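You operate a simulated robot arm through the tools that you are given. There is no shell and no other tool.

You are at the controls of a simulated two-armed robot. One attempt, no reset.

JOB
Start the job, hit the emergency stop while it runs, then free it, home and finish the board.
Fine: one more press of start finishes it, home once, no other button; leave the clamp shut, the rail locked and the power on. Where these are worked on the way, their far stop is far enough and under half their travel is too little: red emergency stop.

It is judged by the outcome, as a careful person would: the job done as asked, and still so three seconds after it is handed in. It fails if anything else is knocked over, pushed out of place, dropped, spilled or broken.

ROBOT AND FRAMES
Two 6-joint arms with fingered hands on one trunk that stands fixed in place. Base frame: the origin is at the foot of the trunk, x ahead of it, y to its left, z up. Lengths are in cm, angles in rad, forces in N, time in s.
The left shoulder is at [7, 19.1, 142.1], the right one opposite. With the tool pointing down near the work surface each hand reaches from about 50 to 96 cm from the base axis, measured 20 degrees to its own side. Payload 4.7 kg a hand.
The TCP of each hand is the grasp point between the finger pads, 3.6 cm short of the fingertips. In the tool frame z runs along the fingers and y along their closing line. The gripper opens to 12 cm; its body begins 4.2 cm behind the TCP. The gripper is a hand of 5 fingers: y runs from the thumb to the fingers, the wrist lies at [-1.8, -11.3, -19.8] in the tool frame, and closing takes about 1.5 s.
Orientation is that of the tool frame in the base frame, as a unit quaternion [x, y, z, w]. With the fingers straight down and the wrist toward the robot, the tool's x, y and z point along [0, 1, 0], [1, 0, 0] and [0, 0, -1] of the base frame.

CONTROLS
- The arms move only by the tool jog_arm. It takes "left_series", "right_series" or both (then of equal length, played together; a hand with none holds still); each is a list of rows, each a list of 3 entries, a list of its own where there are three numbers: the shift along the base's x, y, z in cm, then the turn, a rotation vector about the base's x, y, z in rad, then the gripper command, from -1 (fully open) to 1 (shut), values between in proportion. In form: [[[tx, ty, tz], [wx, wy, wz], gripper], ...]. A call has 1 to 20 rows; each row shifts and turns the commanded pose from where the row before left it. A row lasts 0.2 s, in which the tool goes at most 5 cm and 0.15 rad; a call with a longer step from one row to the next is refused whole, and so is a gripper value outside its range. Where a pose cannot be reached the arm comes as near as it can. A force on the tool above 40 N (or 10 N above the force at the start of the call, whichever is more), or a blocked arm, ends the call early, and 0.2 s more pass. Each finger travels about 4.5 cm/s and halts on what it meets, pressing with about 26 N; the grip force reading is that of the motor and also rises with nothing between the fingers. The clock runs only during rows and for 0.2 s after the last one: add rows that do not move to give the fingers time. It gives the time, the measured TCP pose, the force on the tool (base axes), the opening and the grip force at its end, in the units of the frame above (readings bear some noise), with the torque about the TCP (base axes, N m) and any sound that the robot's microphone picked up, and new pictures: "views" is both (left out), scene, wrist or none (wrist: the cameras of the hands that moved).
- Cameras (640 x 400 px; columns grow to the right, rows downward): "scene" is now at [12.09, -6.53, 164.84]; the picture's right is [-0.61, -0.80, 0.00], its down [-0.54, 0.41, -0.74] and it looks along [0.59, -0.45, -0.68] (base axes); focal length 348 px, centre (320, 200). "left" rides on the left gripper at [-7.3, -9.1, -14.3] in its tool frame; the picture's right is [-0.80, -0.28, 0.53], its down [0.53, -0.73, 0.42] and it looks along [0.27, 0.62, 0.74] (tool axes); focal length 234 px, centre (320, 200). "right" rides on the right gripper at [7.2, -9.1, -14.3] in its tool frame; the picture's right is [-0.80, 0.28, -0.52], its down [-0.53, -0.73, 0.42] and it looks along [-0.27, 0.62, 0.74] (tool axes); focal length 234 px, centre (320, 200).
- slide_trunk(by): slides the trunk up (or, below 0, down) by that many cm; the arms and the scene camera ride with it, the base frame stays. It gives what a move gives, with no picture.
- grasp_type(shape, hand): the hand has 5 fingers and takes this shape, open, in about a second: jaw (thumb against the fingers, like two jaws); tri (thumb and two fingers); tip (a fingertip pinch); poke (one finger out to press); point (the index stretched); flat (the hand flat); cup (the hand cupped); fist (a fist). The gripper value then closes the fingers along that shape, each until it touches; the sizes above hold for jaw. It gives what a move gives, with no picture.
- pan_tilt(pan, tilt): turns the head with the scene camera to pan (to the left, within 1.501 rad either way) and tilt (down, from -0.506 to 1.204), counted from straight ahead of the robot. It gives what a move gives, and a new picture of the scene camera.
- point_at(camera, pixels): for up to 12 pixels [column, row] of the newest picture of that camera ("zoom" is the newest enlarged one), the place [x, y, z] in the base frame of the surface seen there, good to about 0.2 cm, but the place of the scene camera against the robot may be out by one fixed shift of up to 2.5 cm in any direction. It takes no simulated time.
- inspect(camera, box): a new picture of the part [left, top, right, bottom] of that camera's present view, enlarged. It takes no simulated time.
- close_job(): hands the job in; it is judged then, once.

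Unless the task says otherwise, let go and move clear before handing in.

The tools are called after ">>>" as a command line: name --argument value ..., lists and objects as JSON in quotes. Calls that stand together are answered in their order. jog_arm: Moves the arms, as the interface text tells. Its arguments: {"type":"object","properties":{"left_series":{"type":"array","items":{"type":"array"}},"right_series":{"type":"array","items":{"type":"array"}},"views":{"type":"string","enum":["both","scene","wrist","none"]}},"required":[]} The other tools are called the same way: slide_trunk (by) moves the trunk up or down; grasp_type (shape, hand) gives the hand a shape; pan_tilt (pan, tilt) turns the head that bears the scene camera; point_at (camera, pixels) gives the place of the surface under pixels of a picture; inspect (camera, box) takes an enlarged picture of a part of a camera's view; close_job () hands the job in.

At the start:

```text
clock: 0.0
left_eef_pos: [70.01, -10.8, 132.44]
left_tool_rot: [0.707, 0.707, -0.001, -0.001]
left_wrist_force: [-0.2, -0.1, -0.1]
left_moment: [-0.02, 0.0, -0.01]
left_width: 11.98
left_grip_force: 0.0
left_shape: jaw
right_eef_pos: [44.96, -56.72, 114.3]
right_tool_rot: [0.707, 0.707, 0.001, 0.0]
right_wrist_force: [0.1, 0.6, -0.7]
right_moment: [0.0, 0.02, 0.0]
right_width: 11.97
right_grip_force: 0.0
right_shape: jaw
trunk travel left (down, up): [-89.8, 4.2]
head pan, tilt (commanded): [-0.651, 0.742]
```

scene: 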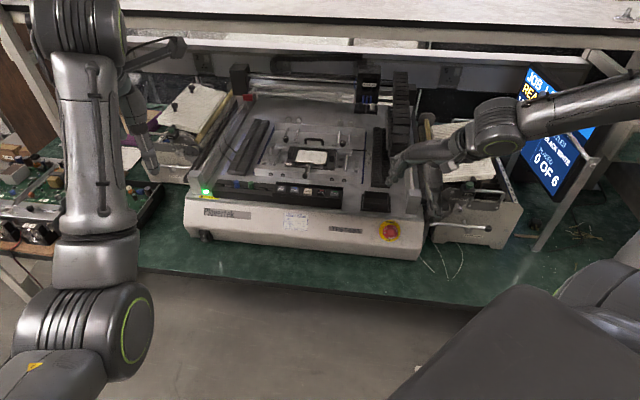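
right: 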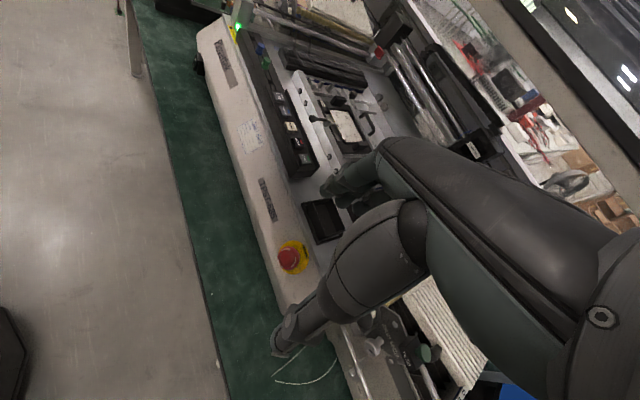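
left: 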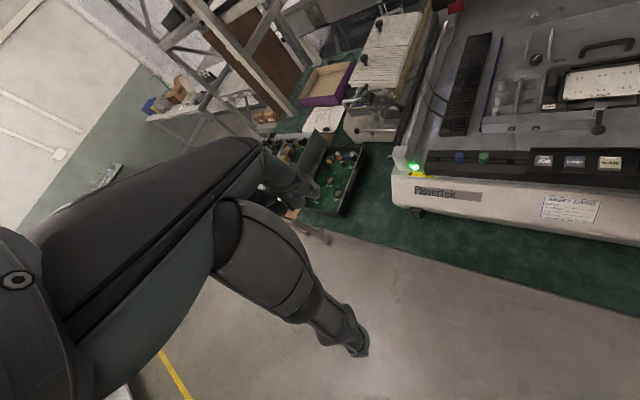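

The scene shows a pick-and-place machine with a row of buttons around (280-335, 190), a red emergency stop at (390, 230), and a monitor at the right reading "0 OF 6". I'll enlarge these parts first.

>>> inspect --camera "scene" --box '[180, 130, 440, 270]'

>>> inspect --camera "scene" --box '[500, 50, 640, 220]'

>>> inspect --camera "left" --box '[390, 130, 640, 240]'

>>> inspect --camera "right" --box '[190, 0, 420, 300]'

```text
2.46 times, centred on (310, 200) of scene
```

zoom: 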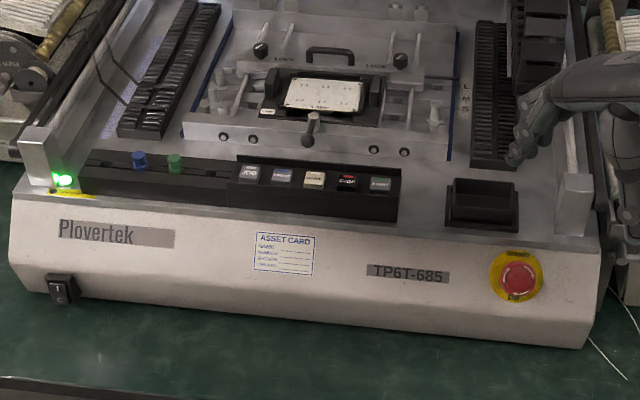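

```text
2.35 times, centred on (570, 135) of scene
```

zoom: 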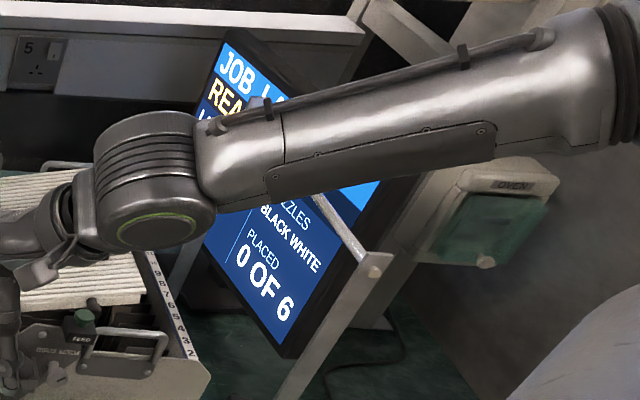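

```text
2.56 times, centred on (515, 185) of left
```

zoom: 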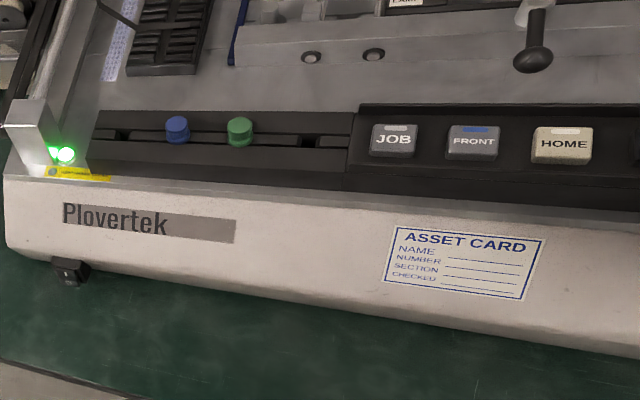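

```text
1.33 times, centred on (305, 150) of right
```

zoom: 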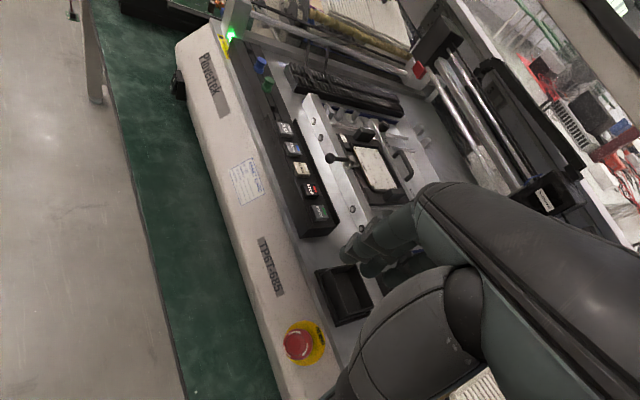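

The panel row reads JOB, FRONT, HOME, STOP and, at zoom (380,183), probably START; the red mushroom is on the front face. I'll zoom closer to confirm labels.

>>> inspect --camera "scene" --box '[265, 175, 345, 225]'

>>> inspect --camera "scene" --box '[360, 210, 424, 250]'

>>> inspect --camera "right" --box '[260, 80, 340, 180]'

>>> inspect --camera "right" --box '[250, 180, 360, 290]'

>>> point_at --camera "scene" --pixels '[[281, 190], [294, 190], [307, 192], [321, 193], [334, 194], [390, 230], [187, 228], [420, 258], [195, 200], [420, 220], [311, 157], [207, 192]]'

>>> point_at --camera "right" --pixels '[[289, 97], [286, 112], [292, 127], [297, 142], [305, 157], [290, 258], [289, 260], [222, 65], [270, 200], [237, 25], [330, 220], [345, 125]]'

```text
8.00 times, centred on (305, 200) of scene
```

zoom: 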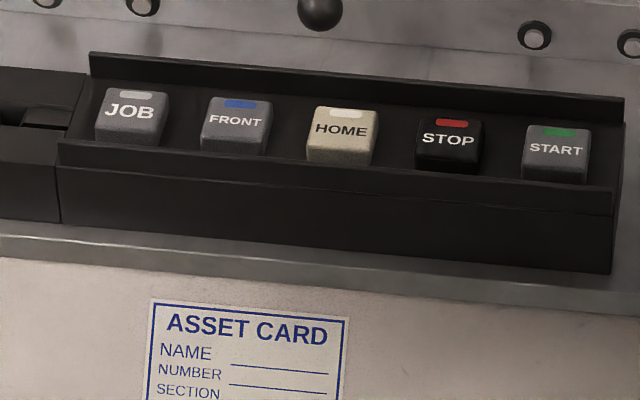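

```text
10.00 times, centred on (392, 230) of scene
```

zoom: 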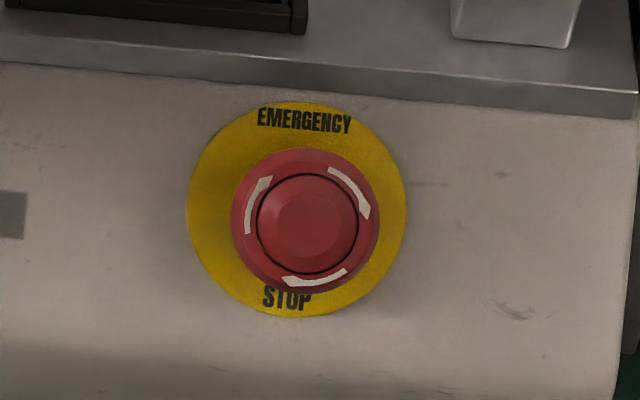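

```text
4.00 times, centred on (300, 130) of right
```

zoom: 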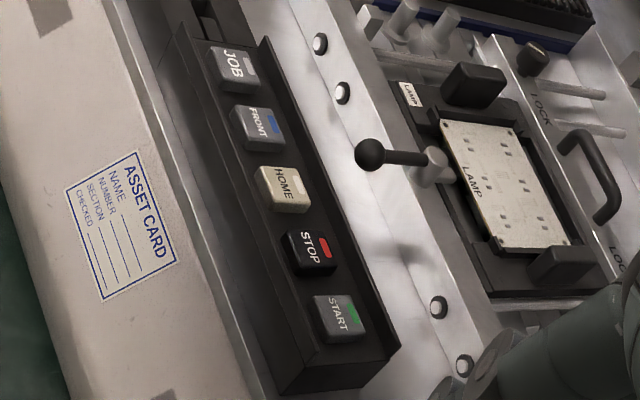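

```text
3.64 times, centred on (305, 235) of right
```

zoom: 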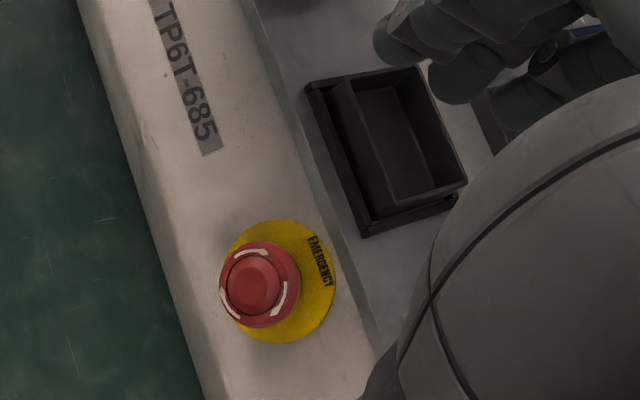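

```text
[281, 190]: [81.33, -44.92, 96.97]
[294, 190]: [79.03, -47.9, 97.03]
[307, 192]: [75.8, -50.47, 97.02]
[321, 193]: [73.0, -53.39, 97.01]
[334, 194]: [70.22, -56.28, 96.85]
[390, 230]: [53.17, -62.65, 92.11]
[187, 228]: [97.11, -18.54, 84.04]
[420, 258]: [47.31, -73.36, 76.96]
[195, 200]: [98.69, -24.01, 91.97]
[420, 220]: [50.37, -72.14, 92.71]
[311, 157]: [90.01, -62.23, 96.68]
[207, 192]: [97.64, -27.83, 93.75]
```

```text
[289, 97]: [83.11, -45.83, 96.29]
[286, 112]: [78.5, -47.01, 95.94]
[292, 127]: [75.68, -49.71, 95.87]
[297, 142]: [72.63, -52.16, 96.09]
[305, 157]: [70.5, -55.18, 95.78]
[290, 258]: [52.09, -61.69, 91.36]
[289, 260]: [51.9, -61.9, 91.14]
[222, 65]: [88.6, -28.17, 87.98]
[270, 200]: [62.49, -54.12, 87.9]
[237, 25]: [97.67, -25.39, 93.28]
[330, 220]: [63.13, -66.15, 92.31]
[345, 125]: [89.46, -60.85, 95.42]
```

The right-wrist picture gives trustworthy places: START about [70.3,-55.2,95.8], E-stop cap about [52,-61.8,91.2]. I'll enlarge the E-stop from the right wrist and measure its panel plane.

>>> inspect --camera "right" --box '[250, 210, 330, 290]'

```text
5.00 times, centred on (290, 250) of right
```

zoom: 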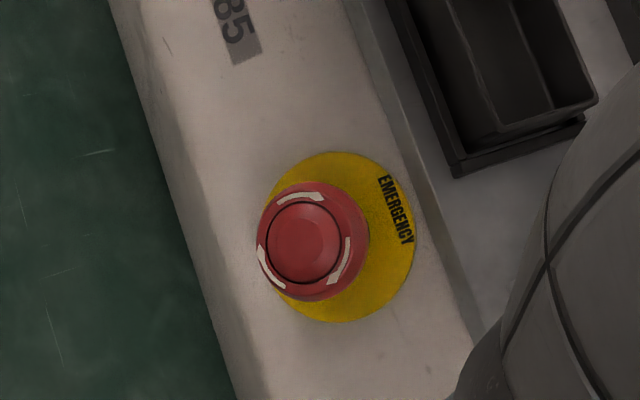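

>>> point_at --camera "zoom" --pixels '[[305, 243], [300, 195], [262, 265], [347, 260], [335, 290], [400, 240], [360, 310], [340, 160], [200, 100], [330, 60], [250, 340], [420, 340]]'

>>> inspect --camera "right" --box '[264, 80, 328, 180]'

```text
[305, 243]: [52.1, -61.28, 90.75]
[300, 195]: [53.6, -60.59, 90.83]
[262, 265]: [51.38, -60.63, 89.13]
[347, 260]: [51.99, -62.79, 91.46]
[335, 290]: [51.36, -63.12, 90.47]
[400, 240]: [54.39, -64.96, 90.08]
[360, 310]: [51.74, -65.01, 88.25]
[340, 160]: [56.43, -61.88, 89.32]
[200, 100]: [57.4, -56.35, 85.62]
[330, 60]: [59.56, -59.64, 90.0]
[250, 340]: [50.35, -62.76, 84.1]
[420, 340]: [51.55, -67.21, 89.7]
```

```text
4.00 times, centred on (296, 130) of right
```

zoom: 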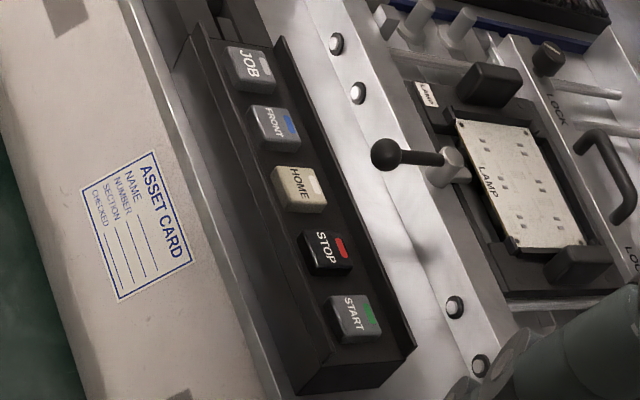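

The latest zoom shows START at (355,318), STOP (325,252), HOME (298,190), clamp lever ball at (385,153). I'll measure the button tops.

>>> point_at --camera "zoom" --pixels '[[355, 315], [340, 300], [372, 305], [345, 335], [380, 330], [325, 252], [298, 188], [283, 175], [285, 205], [273, 125], [250, 68], [412, 352]]'

>>> grasp_type --hand "right" --shape "poke"

```text
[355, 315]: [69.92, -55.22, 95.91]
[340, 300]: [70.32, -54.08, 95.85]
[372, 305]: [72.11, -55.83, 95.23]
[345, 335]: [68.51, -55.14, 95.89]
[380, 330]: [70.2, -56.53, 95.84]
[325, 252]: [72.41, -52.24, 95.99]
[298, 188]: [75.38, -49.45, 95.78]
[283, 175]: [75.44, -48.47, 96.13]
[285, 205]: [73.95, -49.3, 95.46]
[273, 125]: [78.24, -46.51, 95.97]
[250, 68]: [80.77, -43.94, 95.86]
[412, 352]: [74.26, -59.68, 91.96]
```

```text
clock: 0.9
left_eef_pos: [69.97, -10.79, 132.5]
left_tool_rot: [0.707, 0.707, 0.0, 0.001]
left_wrist_force: [0.7, -0.9, 0.0]
left_moment: [0.01, 0.01, -0.02]
left_width: 11.98
left_grip_force: 0.0
left_shape: jaw
right_eef_pos: [44.93, -56.74, 114.27]
right_tool_rot: [0.707, 0.707, 0.0, -0.001]
right_wrist_force: [-0.1, 0.0, 0.2]
right_moment: [0.05, 0.0, -0.02]
right_width: 0.0
right_grip_force: 0.1
right_shape: poke
trunk travel left (down, up): [-89.8, 4.2]
head pan, tilt (commanded): [-0.651, 0.742]
```

START's top is near [69.9,-55.2,95.9] and HOME's near [75.3,-49.3,95.9], pitch about 3.9 cm. The right hand is now in poke; I'll take pictures to see where its fingertip is.

>>> jog_arm --right_series '[[[0, 0, 0], [0, 0, 0], -1]]'

```text
clock: 1.3
left_eef_pos: [69.93, -10.91, 132.53]
left_tool_rot: [0.707, 0.707, 0.0, 0.0]
left_wrist_force: [0.5, -0.9, -0.6]
left_moment: [0.0, 0.04, -0.02]
left_width: 11.96
left_grip_force: 0.2
left_shape: jaw
right_eef_pos: [45.02, -56.66, 114.25]
right_tool_rot: [0.707, 0.707, 0.0, -0.001]
right_wrist_force: [0.3, 0.7, 0.2]
right_moment: [-0.01, -0.02, -0.02]
right_width: 0.01
right_grip_force: 0.1
right_shape: poke
trunk travel left (down, up): [-89.8, 4.2]
head pan, tilt (commanded): [-0.651, 0.742]
```

scene: 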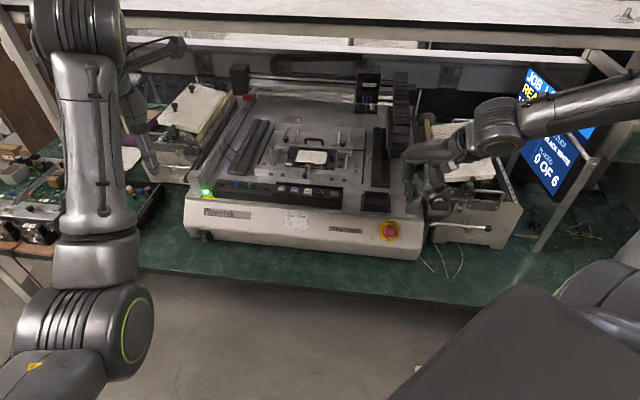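
right: 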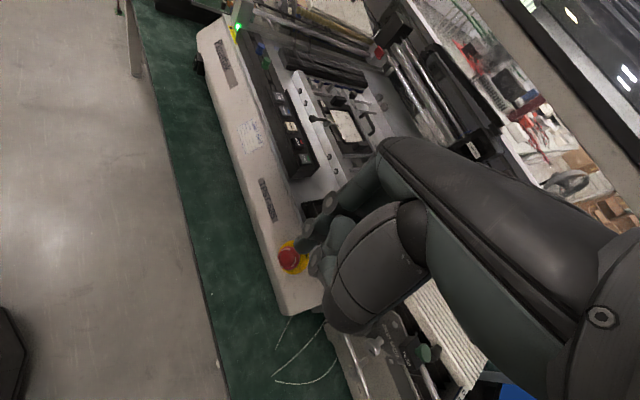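

The index finger now seems to be extended around (305,245) in the right-wrist view. I'll enlarge it.

>>> inspect --camera "right" --box '[260, 160, 440, 340]'

>>> inspect --camera "scene" --box '[380, 120, 460, 220]'

```text
2.22 times, centred on (350, 250) of right
```

zoom: 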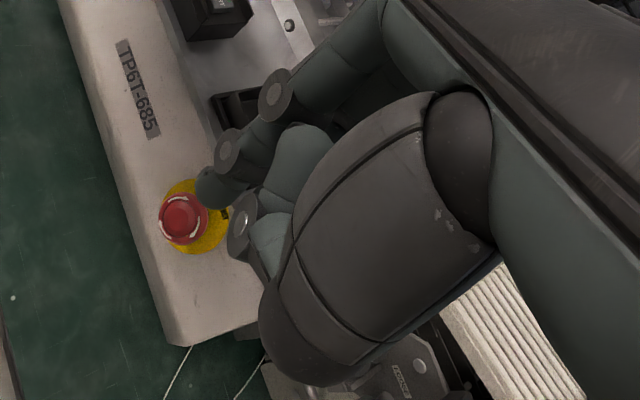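

```text
4.00 times, centred on (420, 170) of scene
```

zoom: 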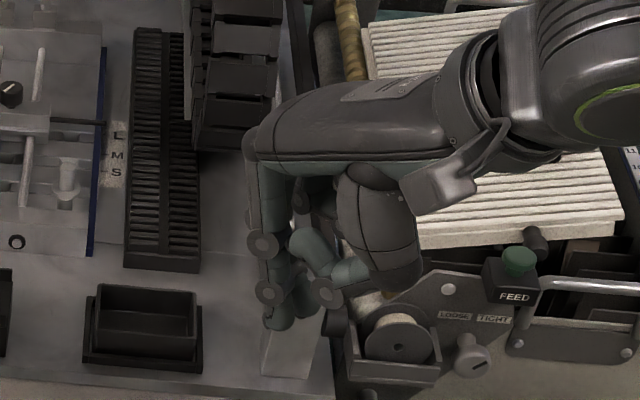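

The index finger points down, its tip at zoom pixel (210,188) of the right-wrist view. I'll measure the fingertip place from it.

>>> inspect --camera "right" --box '[270, 200, 350, 280]'

```text
5.00 times, centred on (310, 240) of right
```

zoom: 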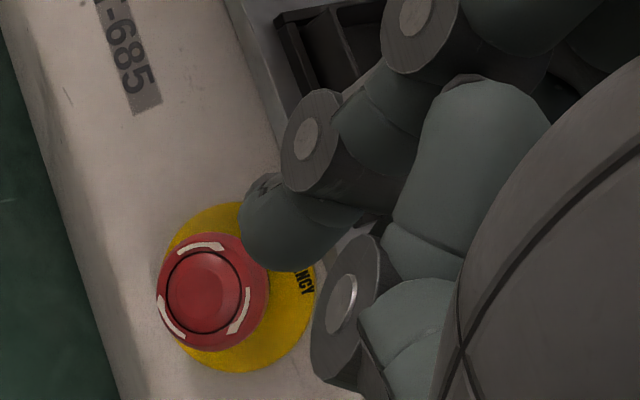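

>>> point_at --camera "zoom" --pixels '[[258, 255], [275, 262], [242, 220], [300, 240], [248, 240], [320, 225], [305, 140], [318, 158], [410, 15], [342, 305], [290, 215], [265, 200]]'

```text
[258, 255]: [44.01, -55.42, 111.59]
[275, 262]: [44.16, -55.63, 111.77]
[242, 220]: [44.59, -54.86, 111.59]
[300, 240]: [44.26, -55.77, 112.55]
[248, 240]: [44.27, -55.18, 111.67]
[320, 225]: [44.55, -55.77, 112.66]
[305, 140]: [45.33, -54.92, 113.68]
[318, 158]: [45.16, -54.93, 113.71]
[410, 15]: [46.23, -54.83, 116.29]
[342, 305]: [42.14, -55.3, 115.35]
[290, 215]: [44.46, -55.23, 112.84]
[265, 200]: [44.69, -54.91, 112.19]
```

The fingertip is near [44.9,-55.8,111.2] with the TCP at [45,-56.7,114.25], so the tip is about 0.9 cm to +y and 3.2 cm ahead of the TCP. I'll rehearse the E-stop approach: turn the tool to face the sloped panel while coming partway down, without touching.

>>> jog_arm --right_series '[[[0.3, 0, -1], [-0.0953, -0.0919, 0], 1], [[0.3, 0, -1], [-0.0953, -0.0919, 0], 1], [[0.3, 0, -1], [-0.0953, -0.0919, 0], 1], [[0.3, 0, -1], [-0.0953, -0.0919, 0], 1], [[0.3, 0, -1], [-0.0953, -0.0919, 0], 1], [[0.3, 0, -1], [-0.0953, -0.0919, 0], 1], [[0.3, 0, -1], [-0.0953, -0.0919, 0], 1], [[0, 0, 0], [0, 0, 0], 1]]'

```text
clock: 3.1
left_eef_pos: [70.04, -10.82, 132.52]
left_tool_rot: [0.707, 0.707, 0.0, 0.0]
left_wrist_force: [0.5, 0.0, 0.3]
left_moment: [-0.02, -0.01, -0.03]
left_width: 11.96
left_grip_force: 0.1
left_shape: jaw
right_eef_pos: [47.07, -56.68, 107.41]
right_tool_rot: [0.632, 0.633, -0.008, 0.447]
right_wrist_force: [0.7, 0.0, -0.1]
right_moment: [0.01, 0.0, -0.02]
right_width: 0.0
right_grip_force: 0.1
right_shape: poke
trunk travel left (down, up): [-89.8, 4.2]
head pan, tilt (commanded): [-0.651, 0.742]
```

scene: 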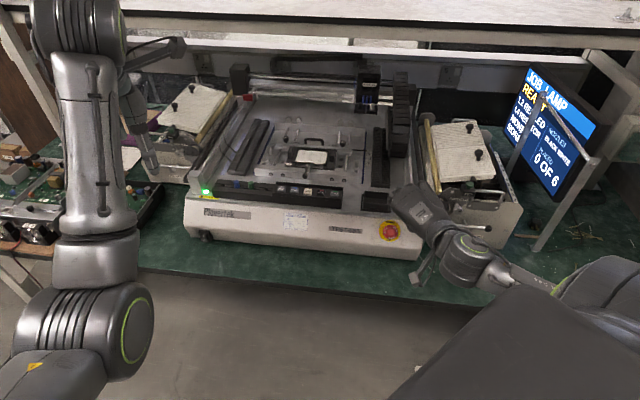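
right: 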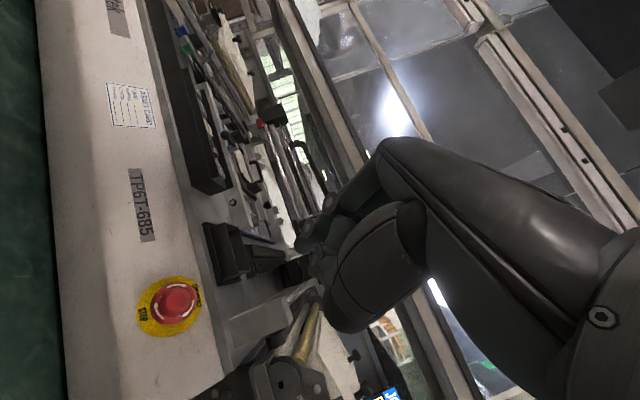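

The tool now points along the panel normal and the monitor is clear at (545,120). I'll read the screen and check the hand against the E-stop.

>>> inspect --camera "scene" --box '[490, 50, 640, 220]'

>>> inspect --camera "scene" --box '[350, 150, 510, 290]'

>>> inspect --camera "right" --box '[120, 180, 360, 360]'

>>> point_at --camera "right" --pixels '[[174, 305], [165, 290], [185, 290], [180, 320], [145, 320], [165, 280], [195, 330], [90, 250], [140, 240], [190, 200], [210, 230], [230, 330]]'

```text
2.35 times, centred on (565, 135) of scene
```

zoom: 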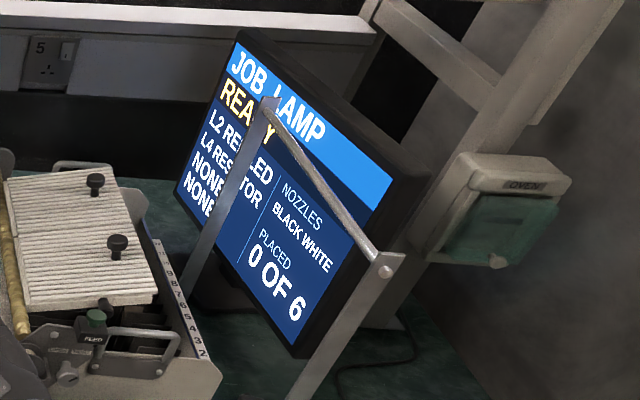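

```text
2.86 times, centred on (430, 220) of scene
```

zoom: 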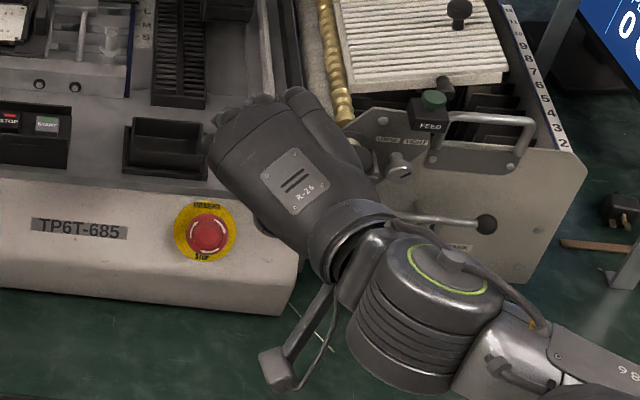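

```text
2.22 times, centred on (240, 270) of right
```

zoom: 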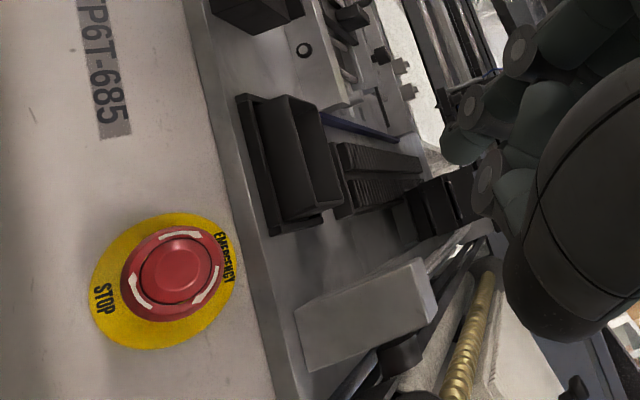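

```text
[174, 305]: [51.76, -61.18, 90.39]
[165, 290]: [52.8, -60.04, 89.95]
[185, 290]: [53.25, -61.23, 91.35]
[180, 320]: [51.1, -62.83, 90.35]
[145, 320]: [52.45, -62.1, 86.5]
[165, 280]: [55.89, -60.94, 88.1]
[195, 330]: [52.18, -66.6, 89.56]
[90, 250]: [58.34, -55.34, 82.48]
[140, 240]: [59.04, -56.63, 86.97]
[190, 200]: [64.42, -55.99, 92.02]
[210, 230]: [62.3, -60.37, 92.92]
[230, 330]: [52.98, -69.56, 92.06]
```

The screen reads "JOB LAMP / READY / PLACED 0 OF 6"; the E-stop cap centre is near [52.0,-61.2,90.6]. I'll bring the fingertip to about 2.5 cm in front of the cap and look.

>>> jog_arm --right_series '[[[0.53, -0.5, -3.15], [0, 0, 0], 1], [[0.53, -0.5, -3.15], [0, 0, 0], 1], [[0.53, -0.5, -3.15], [0, 0, 0], 1], [[0.53, -0.5, -3.15], [0, 0, 0], 1], [[0, 0, 0], [0, 0, 0], 1]]'

>>> inspect --camera "right" --box '[220, 160, 380, 340]'

>>> inspect --camera "scene" --box '[350, 170, 470, 290]'

```text
clock: 4.3
left_eef_pos: [69.87, -10.84, 132.47]
left_tool_rot: [0.707, 0.707, 0.0, 0.0]
left_wrist_force: [-0.8, 0.1, 0.3]
left_moment: [0.0, -0.03, 0.0]
left_width: 11.97
left_grip_force: 0.1
left_shape: jaw
right_eef_pos: [49.32, -58.77, 94.95]
right_tool_rot: [0.632, 0.633, -0.008, 0.447]
right_wrist_force: [1.0, 0.0, 0.2]
right_moment: [0.02, 0.02, -0.02]
right_width: 0.0
right_grip_force: 0.1
right_shape: poke
trunk travel left (down, up): [-89.8, 4.2]
head pan, tilt (commanded): [-0.651, 0.742]
```

scene: 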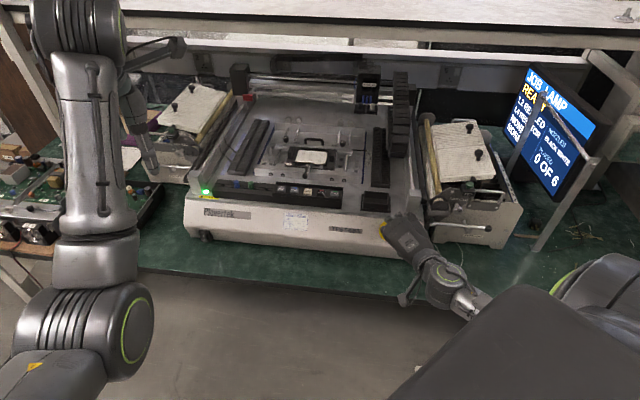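
right: 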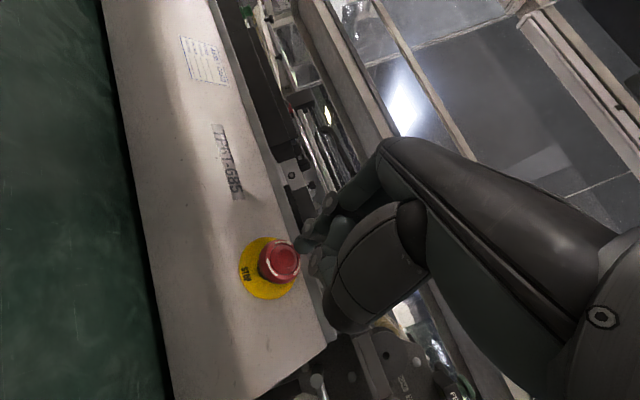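

```text
2.22 times, centred on (300, 250) of right
```

zoom: 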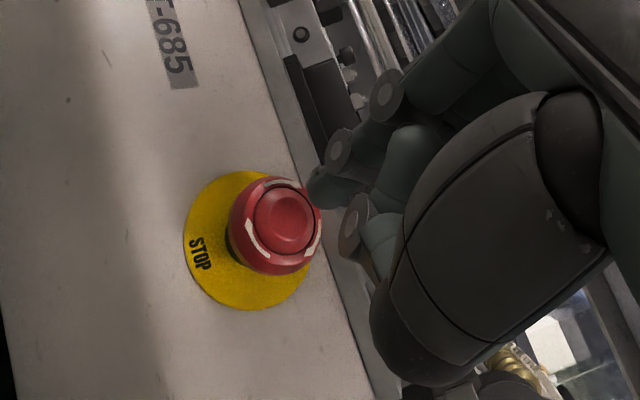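

```text
3.33 times, centred on (410, 230) of scene
```

zoom: 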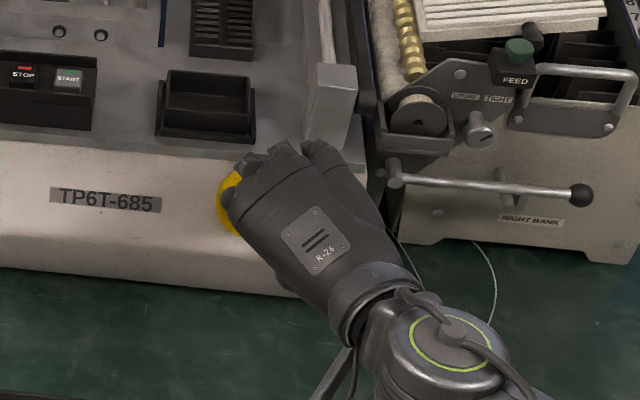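

The fingertip (zoom (318,190)) hovers just up-left of the cap (zoom (282,220)). I'll measure cap points from this closer view.

>>> inspect --camera "right" --box '[230, 210, 330, 310]'

```text
4.00 times, centred on (280, 260) of right
```

zoom: 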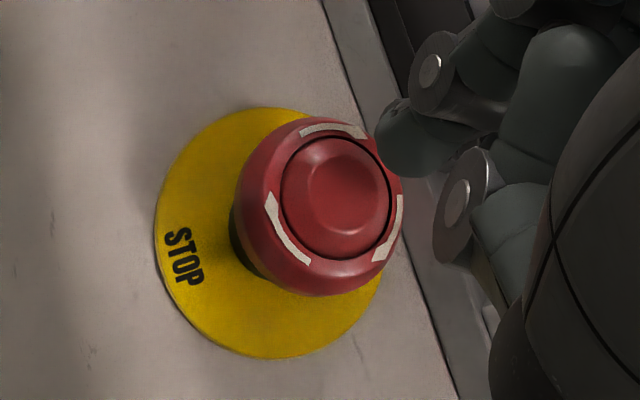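

>>> point_at --camera "zoom" --pixels '[[335, 198], [283, 190], [388, 200], [335, 138], [340, 258], [200, 180], [270, 115], [230, 330], [340, 330], [160, 240], [382, 160], [398, 170]]'

>>> point_at --camera "right" --pixels '[[240, 220], [230, 300], [270, 330], [240, 330], [210, 150], [258, 200]]'

```text
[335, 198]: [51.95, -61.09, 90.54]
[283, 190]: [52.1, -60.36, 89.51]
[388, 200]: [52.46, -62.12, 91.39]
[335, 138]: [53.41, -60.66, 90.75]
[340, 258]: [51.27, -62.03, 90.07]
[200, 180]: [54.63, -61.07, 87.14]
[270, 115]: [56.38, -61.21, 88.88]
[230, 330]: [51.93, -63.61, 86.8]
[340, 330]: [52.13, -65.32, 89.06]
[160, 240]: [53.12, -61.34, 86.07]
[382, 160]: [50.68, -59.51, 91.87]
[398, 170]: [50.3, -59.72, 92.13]
```

```text
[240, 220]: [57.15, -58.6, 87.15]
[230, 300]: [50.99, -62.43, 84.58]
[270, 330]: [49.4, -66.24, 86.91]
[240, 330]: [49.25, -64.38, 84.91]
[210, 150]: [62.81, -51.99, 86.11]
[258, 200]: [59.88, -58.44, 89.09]
```

Cap centre is about [51.95,-61.1,90.5] with normal about [-0.55,0.555,0.62]; the fingertip is centred on it within 0.4 cm and about 2.4 cm away, so this pose is a good E-stop pre-press. Now I back off and go to hover above START with half the tilt.

>>> jog_arm --right_series '[[[-1.5, 1.5, 3.5], [0, 0, 0], 1], [[1, 0.5, 4], [0, 0, 0], 1], [[4, 0.3, 1.5], [0.0834, 0.0804, 0], 1], [[4.2, 0.3, 0], [0.0834, 0.0804, 0], 1], [[4.2, 0.3, 0], [0.0834, 0.0804, 0], 1], [[4.2, 0.3, -0.4], [0.0834, 0.0804, 0], 1], [[4.18, 0.27, -0.55], [0, 0, 0], 1], [[0, 0, 0], [0, 0, 0], 1]]'

>>> inspect --camera "right" --box '[240, 190, 360, 310]'

>>> inspect --camera "scene" --box '[260, 120, 420, 240]'

```text
clock: 6.1
left_eef_pos: [69.83, -10.76, 132.62]
left_tool_rot: [0.707, 0.707, 0.0, 0.0]
left_wrist_force: [-0.3, 0.9, -0.3]
left_moment: [-0.01, 0.0, -0.03]
left_width: 11.96
left_grip_force: 0.1
left_shape: jaw
right_eef_pos: [69.37, -55.04, 103.27]
right_tool_rot: [0.688, 0.688, -0.003, 0.229]
right_wrist_force: [0.5, 0.0, 1.0]
right_moment: [-0.03, -0.01, 0.01]
right_width: 0.0
right_grip_force: 0.0
right_shape: poke
trunk travel left (down, up): [-89.8, 4.2]
head pan, tilt (commanded): [-0.651, 0.742]
```

scene: 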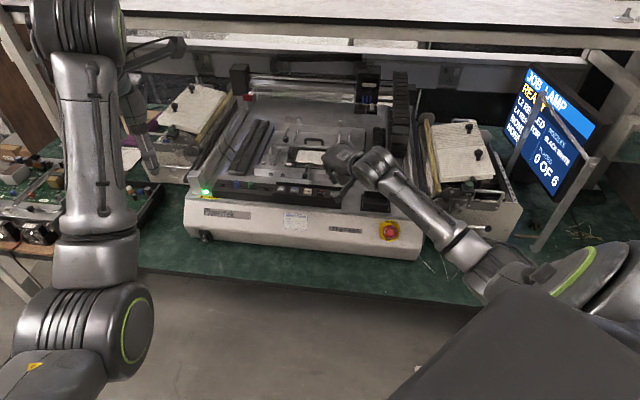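
right: 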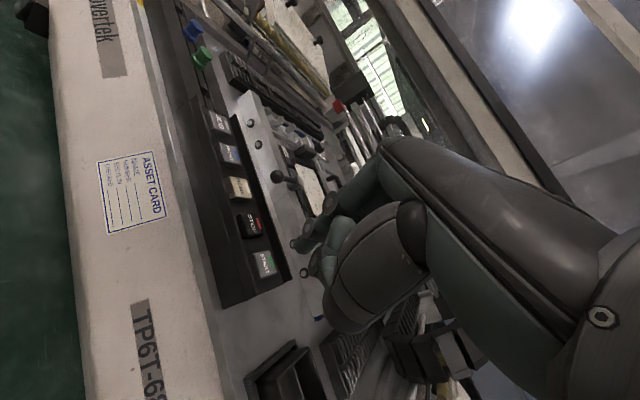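

```text
3.33 times, centred on (300, 250) of right
```

zoom: 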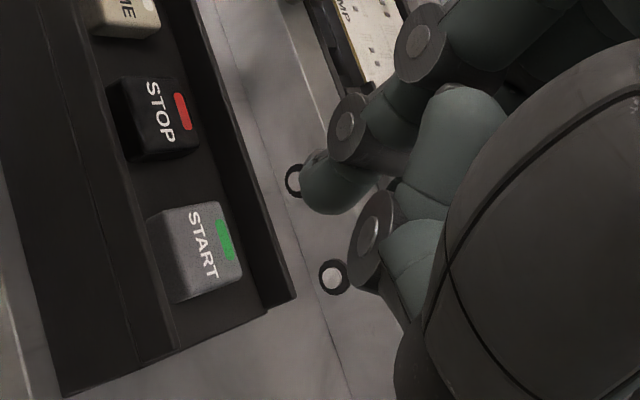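

```text
3.33 times, centred on (340, 180) of scene
```

zoom: 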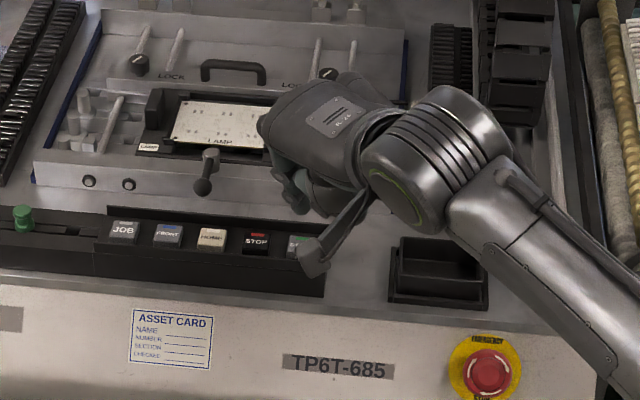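

The fingertip (right zoom (330,195)) hovers near START (right zoom (205,245)). I'll re-measure START's top face from this close view.

>>> inspect --camera "right" --box '[220, 190, 320, 290]'

```text
4.00 times, centred on (270, 240) of right
```

zoom: 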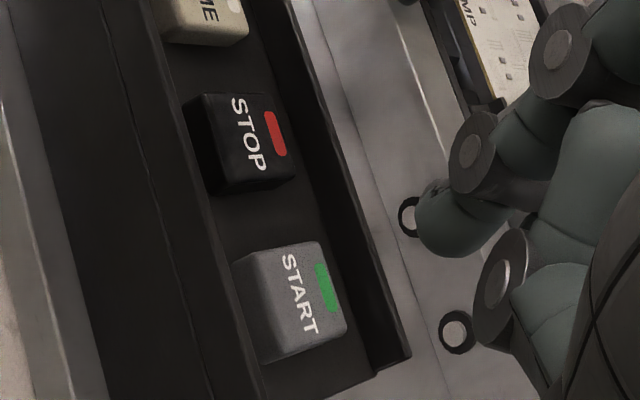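

>>> point_at --camera "zoom" --pixels '[[300, 300], [265, 260], [312, 250], [340, 325], [285, 350], [250, 135], [250, 310], [355, 200], [220, 300], [430, 245], [425, 215], [450, 250]]'

```text
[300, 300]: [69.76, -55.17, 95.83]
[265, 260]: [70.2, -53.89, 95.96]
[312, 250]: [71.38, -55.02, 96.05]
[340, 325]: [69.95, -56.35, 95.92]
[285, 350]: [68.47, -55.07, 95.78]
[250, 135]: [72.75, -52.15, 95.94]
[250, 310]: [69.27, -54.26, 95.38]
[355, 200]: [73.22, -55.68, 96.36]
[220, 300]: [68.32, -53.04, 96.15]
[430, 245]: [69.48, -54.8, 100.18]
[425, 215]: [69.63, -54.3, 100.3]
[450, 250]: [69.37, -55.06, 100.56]
```

START's top centre is [69.9,-55.15,95.9], between lips reaching z≈96.3; the fingertip bottom is near [69.7,-55.05,100.0]. I'll descend 3.4 cm to just above the button and check.

>>> jog_arm --right_series '[[[0.15, -0.1, -1.7], [0, 0, 0], 1], [[0, 0, -1.7], [0, 0, 0], 1], [[0, 0, 0], [0, 0, 0], 1]]'

>>> inspect --camera "right" --box '[240, 190, 340, 290]'

>>> inspect --camera "scene" --box '[290, 140, 380, 220]'

```text
clock: 6.9
left_eef_pos: [69.88, -10.87, 132.44]
left_tool_rot: [0.707, 0.707, 0.0, 0.0]
left_wrist_force: [-0.3, 0.2, 0.8]
left_moment: [0.0, 0.02, 0.03]
left_width: 11.95
left_grip_force: 0.0
left_shape: jaw
right_eef_pos: [69.51, -55.4, 99.57]
right_tool_rot: [0.688, 0.688, -0.005, 0.23]
right_wrist_force: [-1.0, -0.3, 0.3]
right_moment: [-0.03, 0.01, 0.0]
right_width: 0.01
right_grip_force: 0.0
right_shape: poke
trunk travel left (down, up): [-89.8, 4.2]
head pan, tilt (commanded): [-0.651, 0.742]
```

scene: 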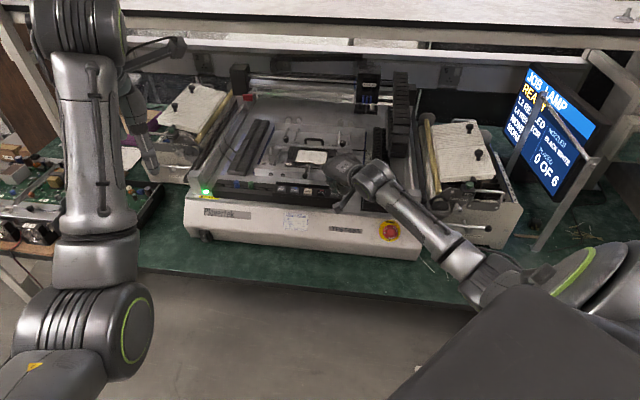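
right: 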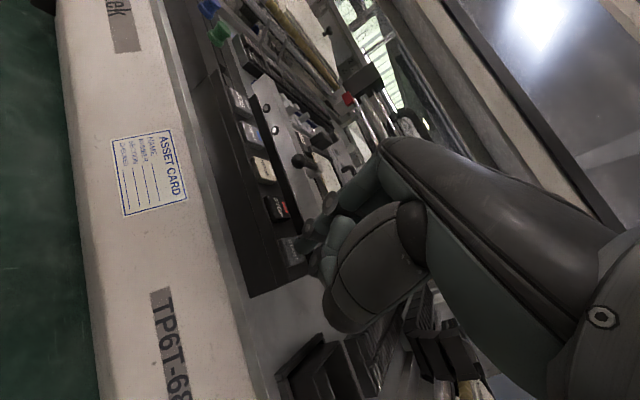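

```text
4.00 times, centred on (290, 240) of right
```

zoom: 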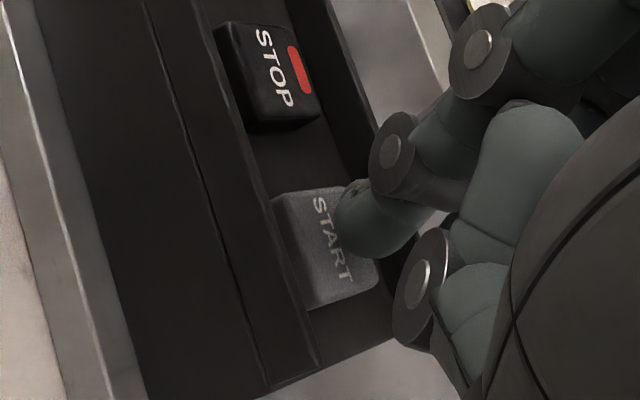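

```text
5.00 times, centred on (335, 180) of scene
```

zoom: 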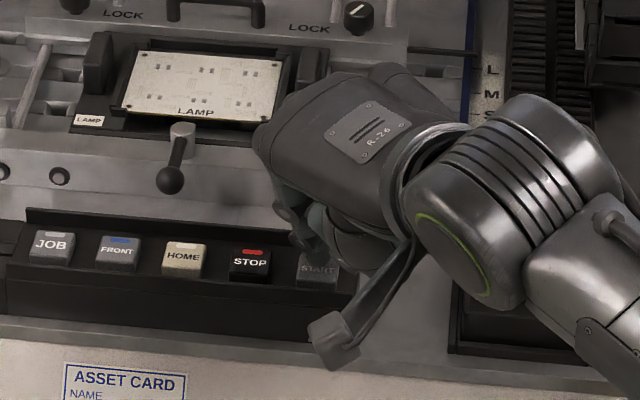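

The fingertip is just above START (right zoom (370,240) over START at (330,250)). I'll check its centring from the scene camera with more zoom.

>>> inspect --camera "scene" --box '[318, 175, 358, 205]'

>>> inspect --camera "right" --box '[270, 220, 330, 270]'

```text
13.33 times, centred on (338, 190) of scene
```

zoom: 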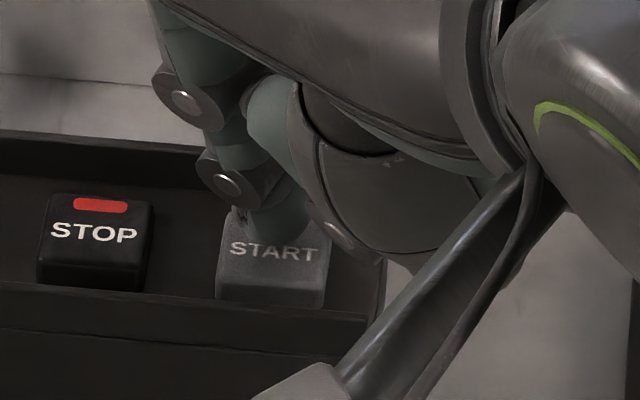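

```text
8.00 times, centred on (300, 245) of right
```

zoom: 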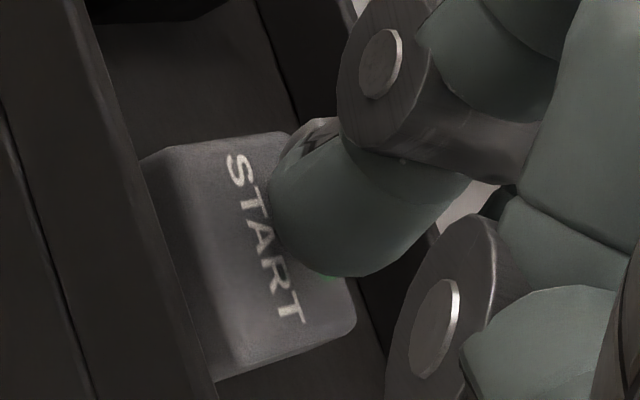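

The fingertip sits centred over START about half a centimetre up (scene zoom (278,228)). I'll lower in small steps, watching force.

>>> jog_arm --right_series '[[[0, 0, -0.35], [0, 0, 0], 1]]' --views "none"

```text
clock: 7.3
left_eef_pos: [69.92, -10.81, 132.42]
left_tool_rot: [0.707, 0.707, 0.0, 0.0]
left_wrist_force: [-0.4, 1.4, -0.5]
left_moment: [0.03, 0.02, 0.0]
left_width: 11.94
left_grip_force: 0.2
left_shape: jaw
right_eef_pos: [69.53, -55.32, 99.24]
right_tool_rot: [0.688, 0.688, -0.004, 0.23]
right_wrist_force: [0.9, -0.8, 2.0]
right_moment: [0.01, -0.03, 0.02]
right_width: 0.02
right_grip_force: 0.0
right_shape: poke
trunk travel left (down, up): [-89.8, 4.2]
head pan, tilt (commanded): [-0.651, 0.742]
heard: click
```

A click was heard at 2 N. I'll check the screen (inspecting takes no time) to see whether the job is running.

>>> inspect --camera "scene" --box '[490, 50, 640, 220]'

>>> inspect --camera "scene" --box '[180, 60, 420, 210]'

```text
2.35 times, centred on (565, 135) of scene
```

zoom: 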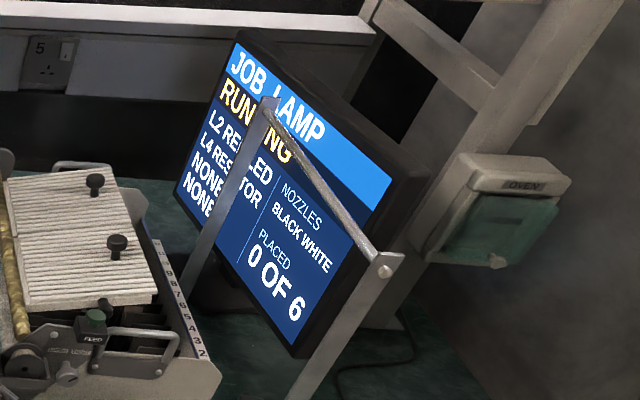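

```text
2.67 times, centred on (300, 135) of scene
```

zoom: 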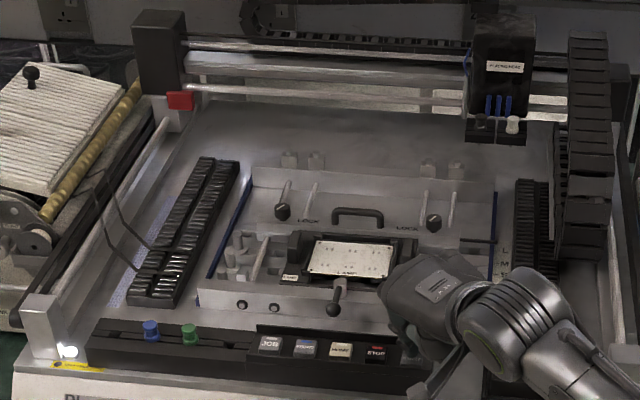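

The screen says RUNNING, 0 OF 6. I'll go straight to the E-stop and press it in along the panel normal.

>>> jog_arm --right_series '[[[0, 0, 2.5], [0, 0, 0], 1], [[-4, 0, 1], [-0.0834, -0.0804, 0], 1], [[-4.7, -0.2, -0.5], [-0.0834, -0.0804, 0], 1], [[-4.5, -0.5, -1.7], [-0.0834, -0.0804, 0], 1], [[-4.4, -0.5, -2], [-0.0834, -0.0804, 0], 1], [[-4.1, -0.5, -1.8], [0, 0, 0], 1], [[1.5, -1.65, -1.9], [0, 0, 0], 1], [[0.88, -0.89, -1.0], [0, 0, 0], 1], [[0.33, -0.333, -0.374], [0, 0, 0], 1], [[0.33, -0.333, -0.374], [0, 0, 0], 1], [[0.33, -0.333, -0.374], [0, 0, 0], 1], [[0.275, -0.28, -0.31], [0, 0, 0], 1]]'

>>> inspect --camera "scene" --box '[490, 50, 640, 220]'

>>> inspect --camera "right" --box '[240, 200, 340, 300]'

```text
clock: 10.0
left_eef_pos: [69.74, -10.6, 132.75]
left_tool_rot: [0.707, 0.707, 0.0, 0.001]
left_wrist_force: [0.8, -0.7, -0.3]
left_moment: [0.05, 0.08, 0.01]
left_width: 11.94
left_grip_force: 0.0
left_shape: jaw
right_eef_pos: [51.76, -60.07, 93.1]
right_tool_rot: [0.629, 0.634, 0.001, 0.45]
right_wrist_force: [-22.1, 27.2, 26.0]
right_moment: [0.32, -0.06, 0.31]
right_width: 0.01
right_grip_force: 0.0
right_shape: poke
trunk travel left (down, up): [-89.8, 4.2]
head pan, tilt (commanded): [-0.651, 0.742]
heard: click
stopped in row 12 (right hand): the force on the tool passed its limit at 43 N (the readings are from after the stop); the commanded pose is now the measured one
```

scene: 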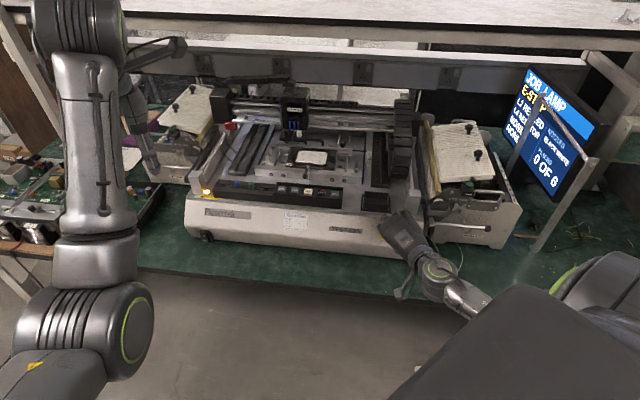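
right: 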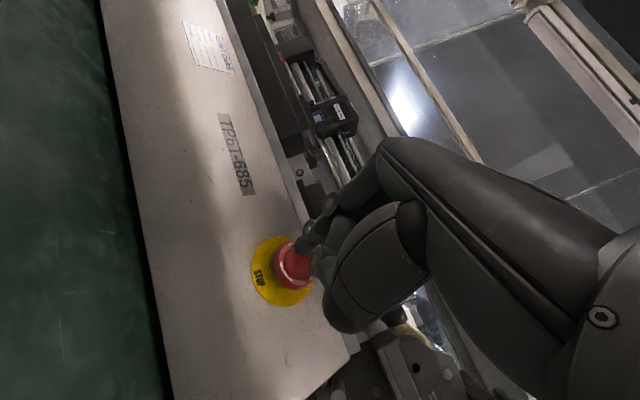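

```text
2.35 times, centred on (565, 135) of scene
```

zoom: 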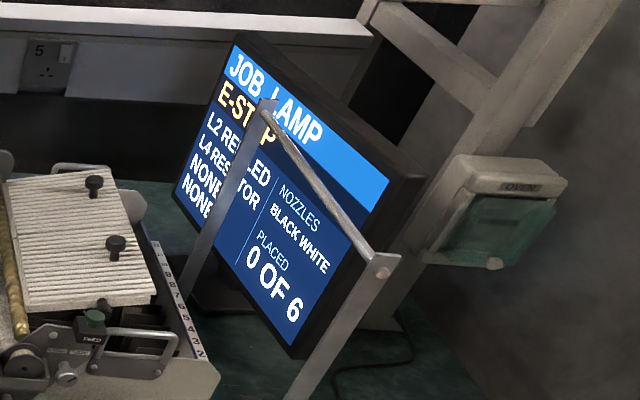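

```text
4.00 times, centred on (290, 250) of right
```

zoom: 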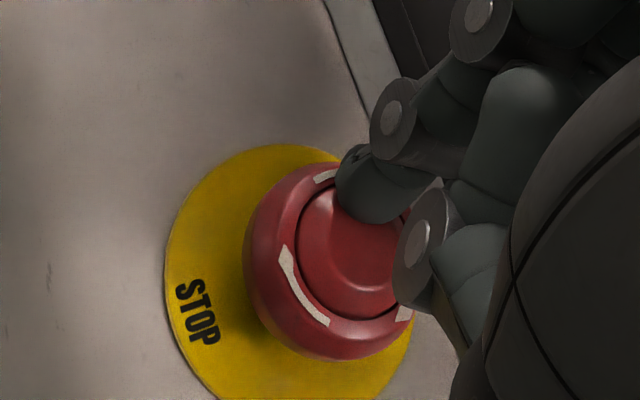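

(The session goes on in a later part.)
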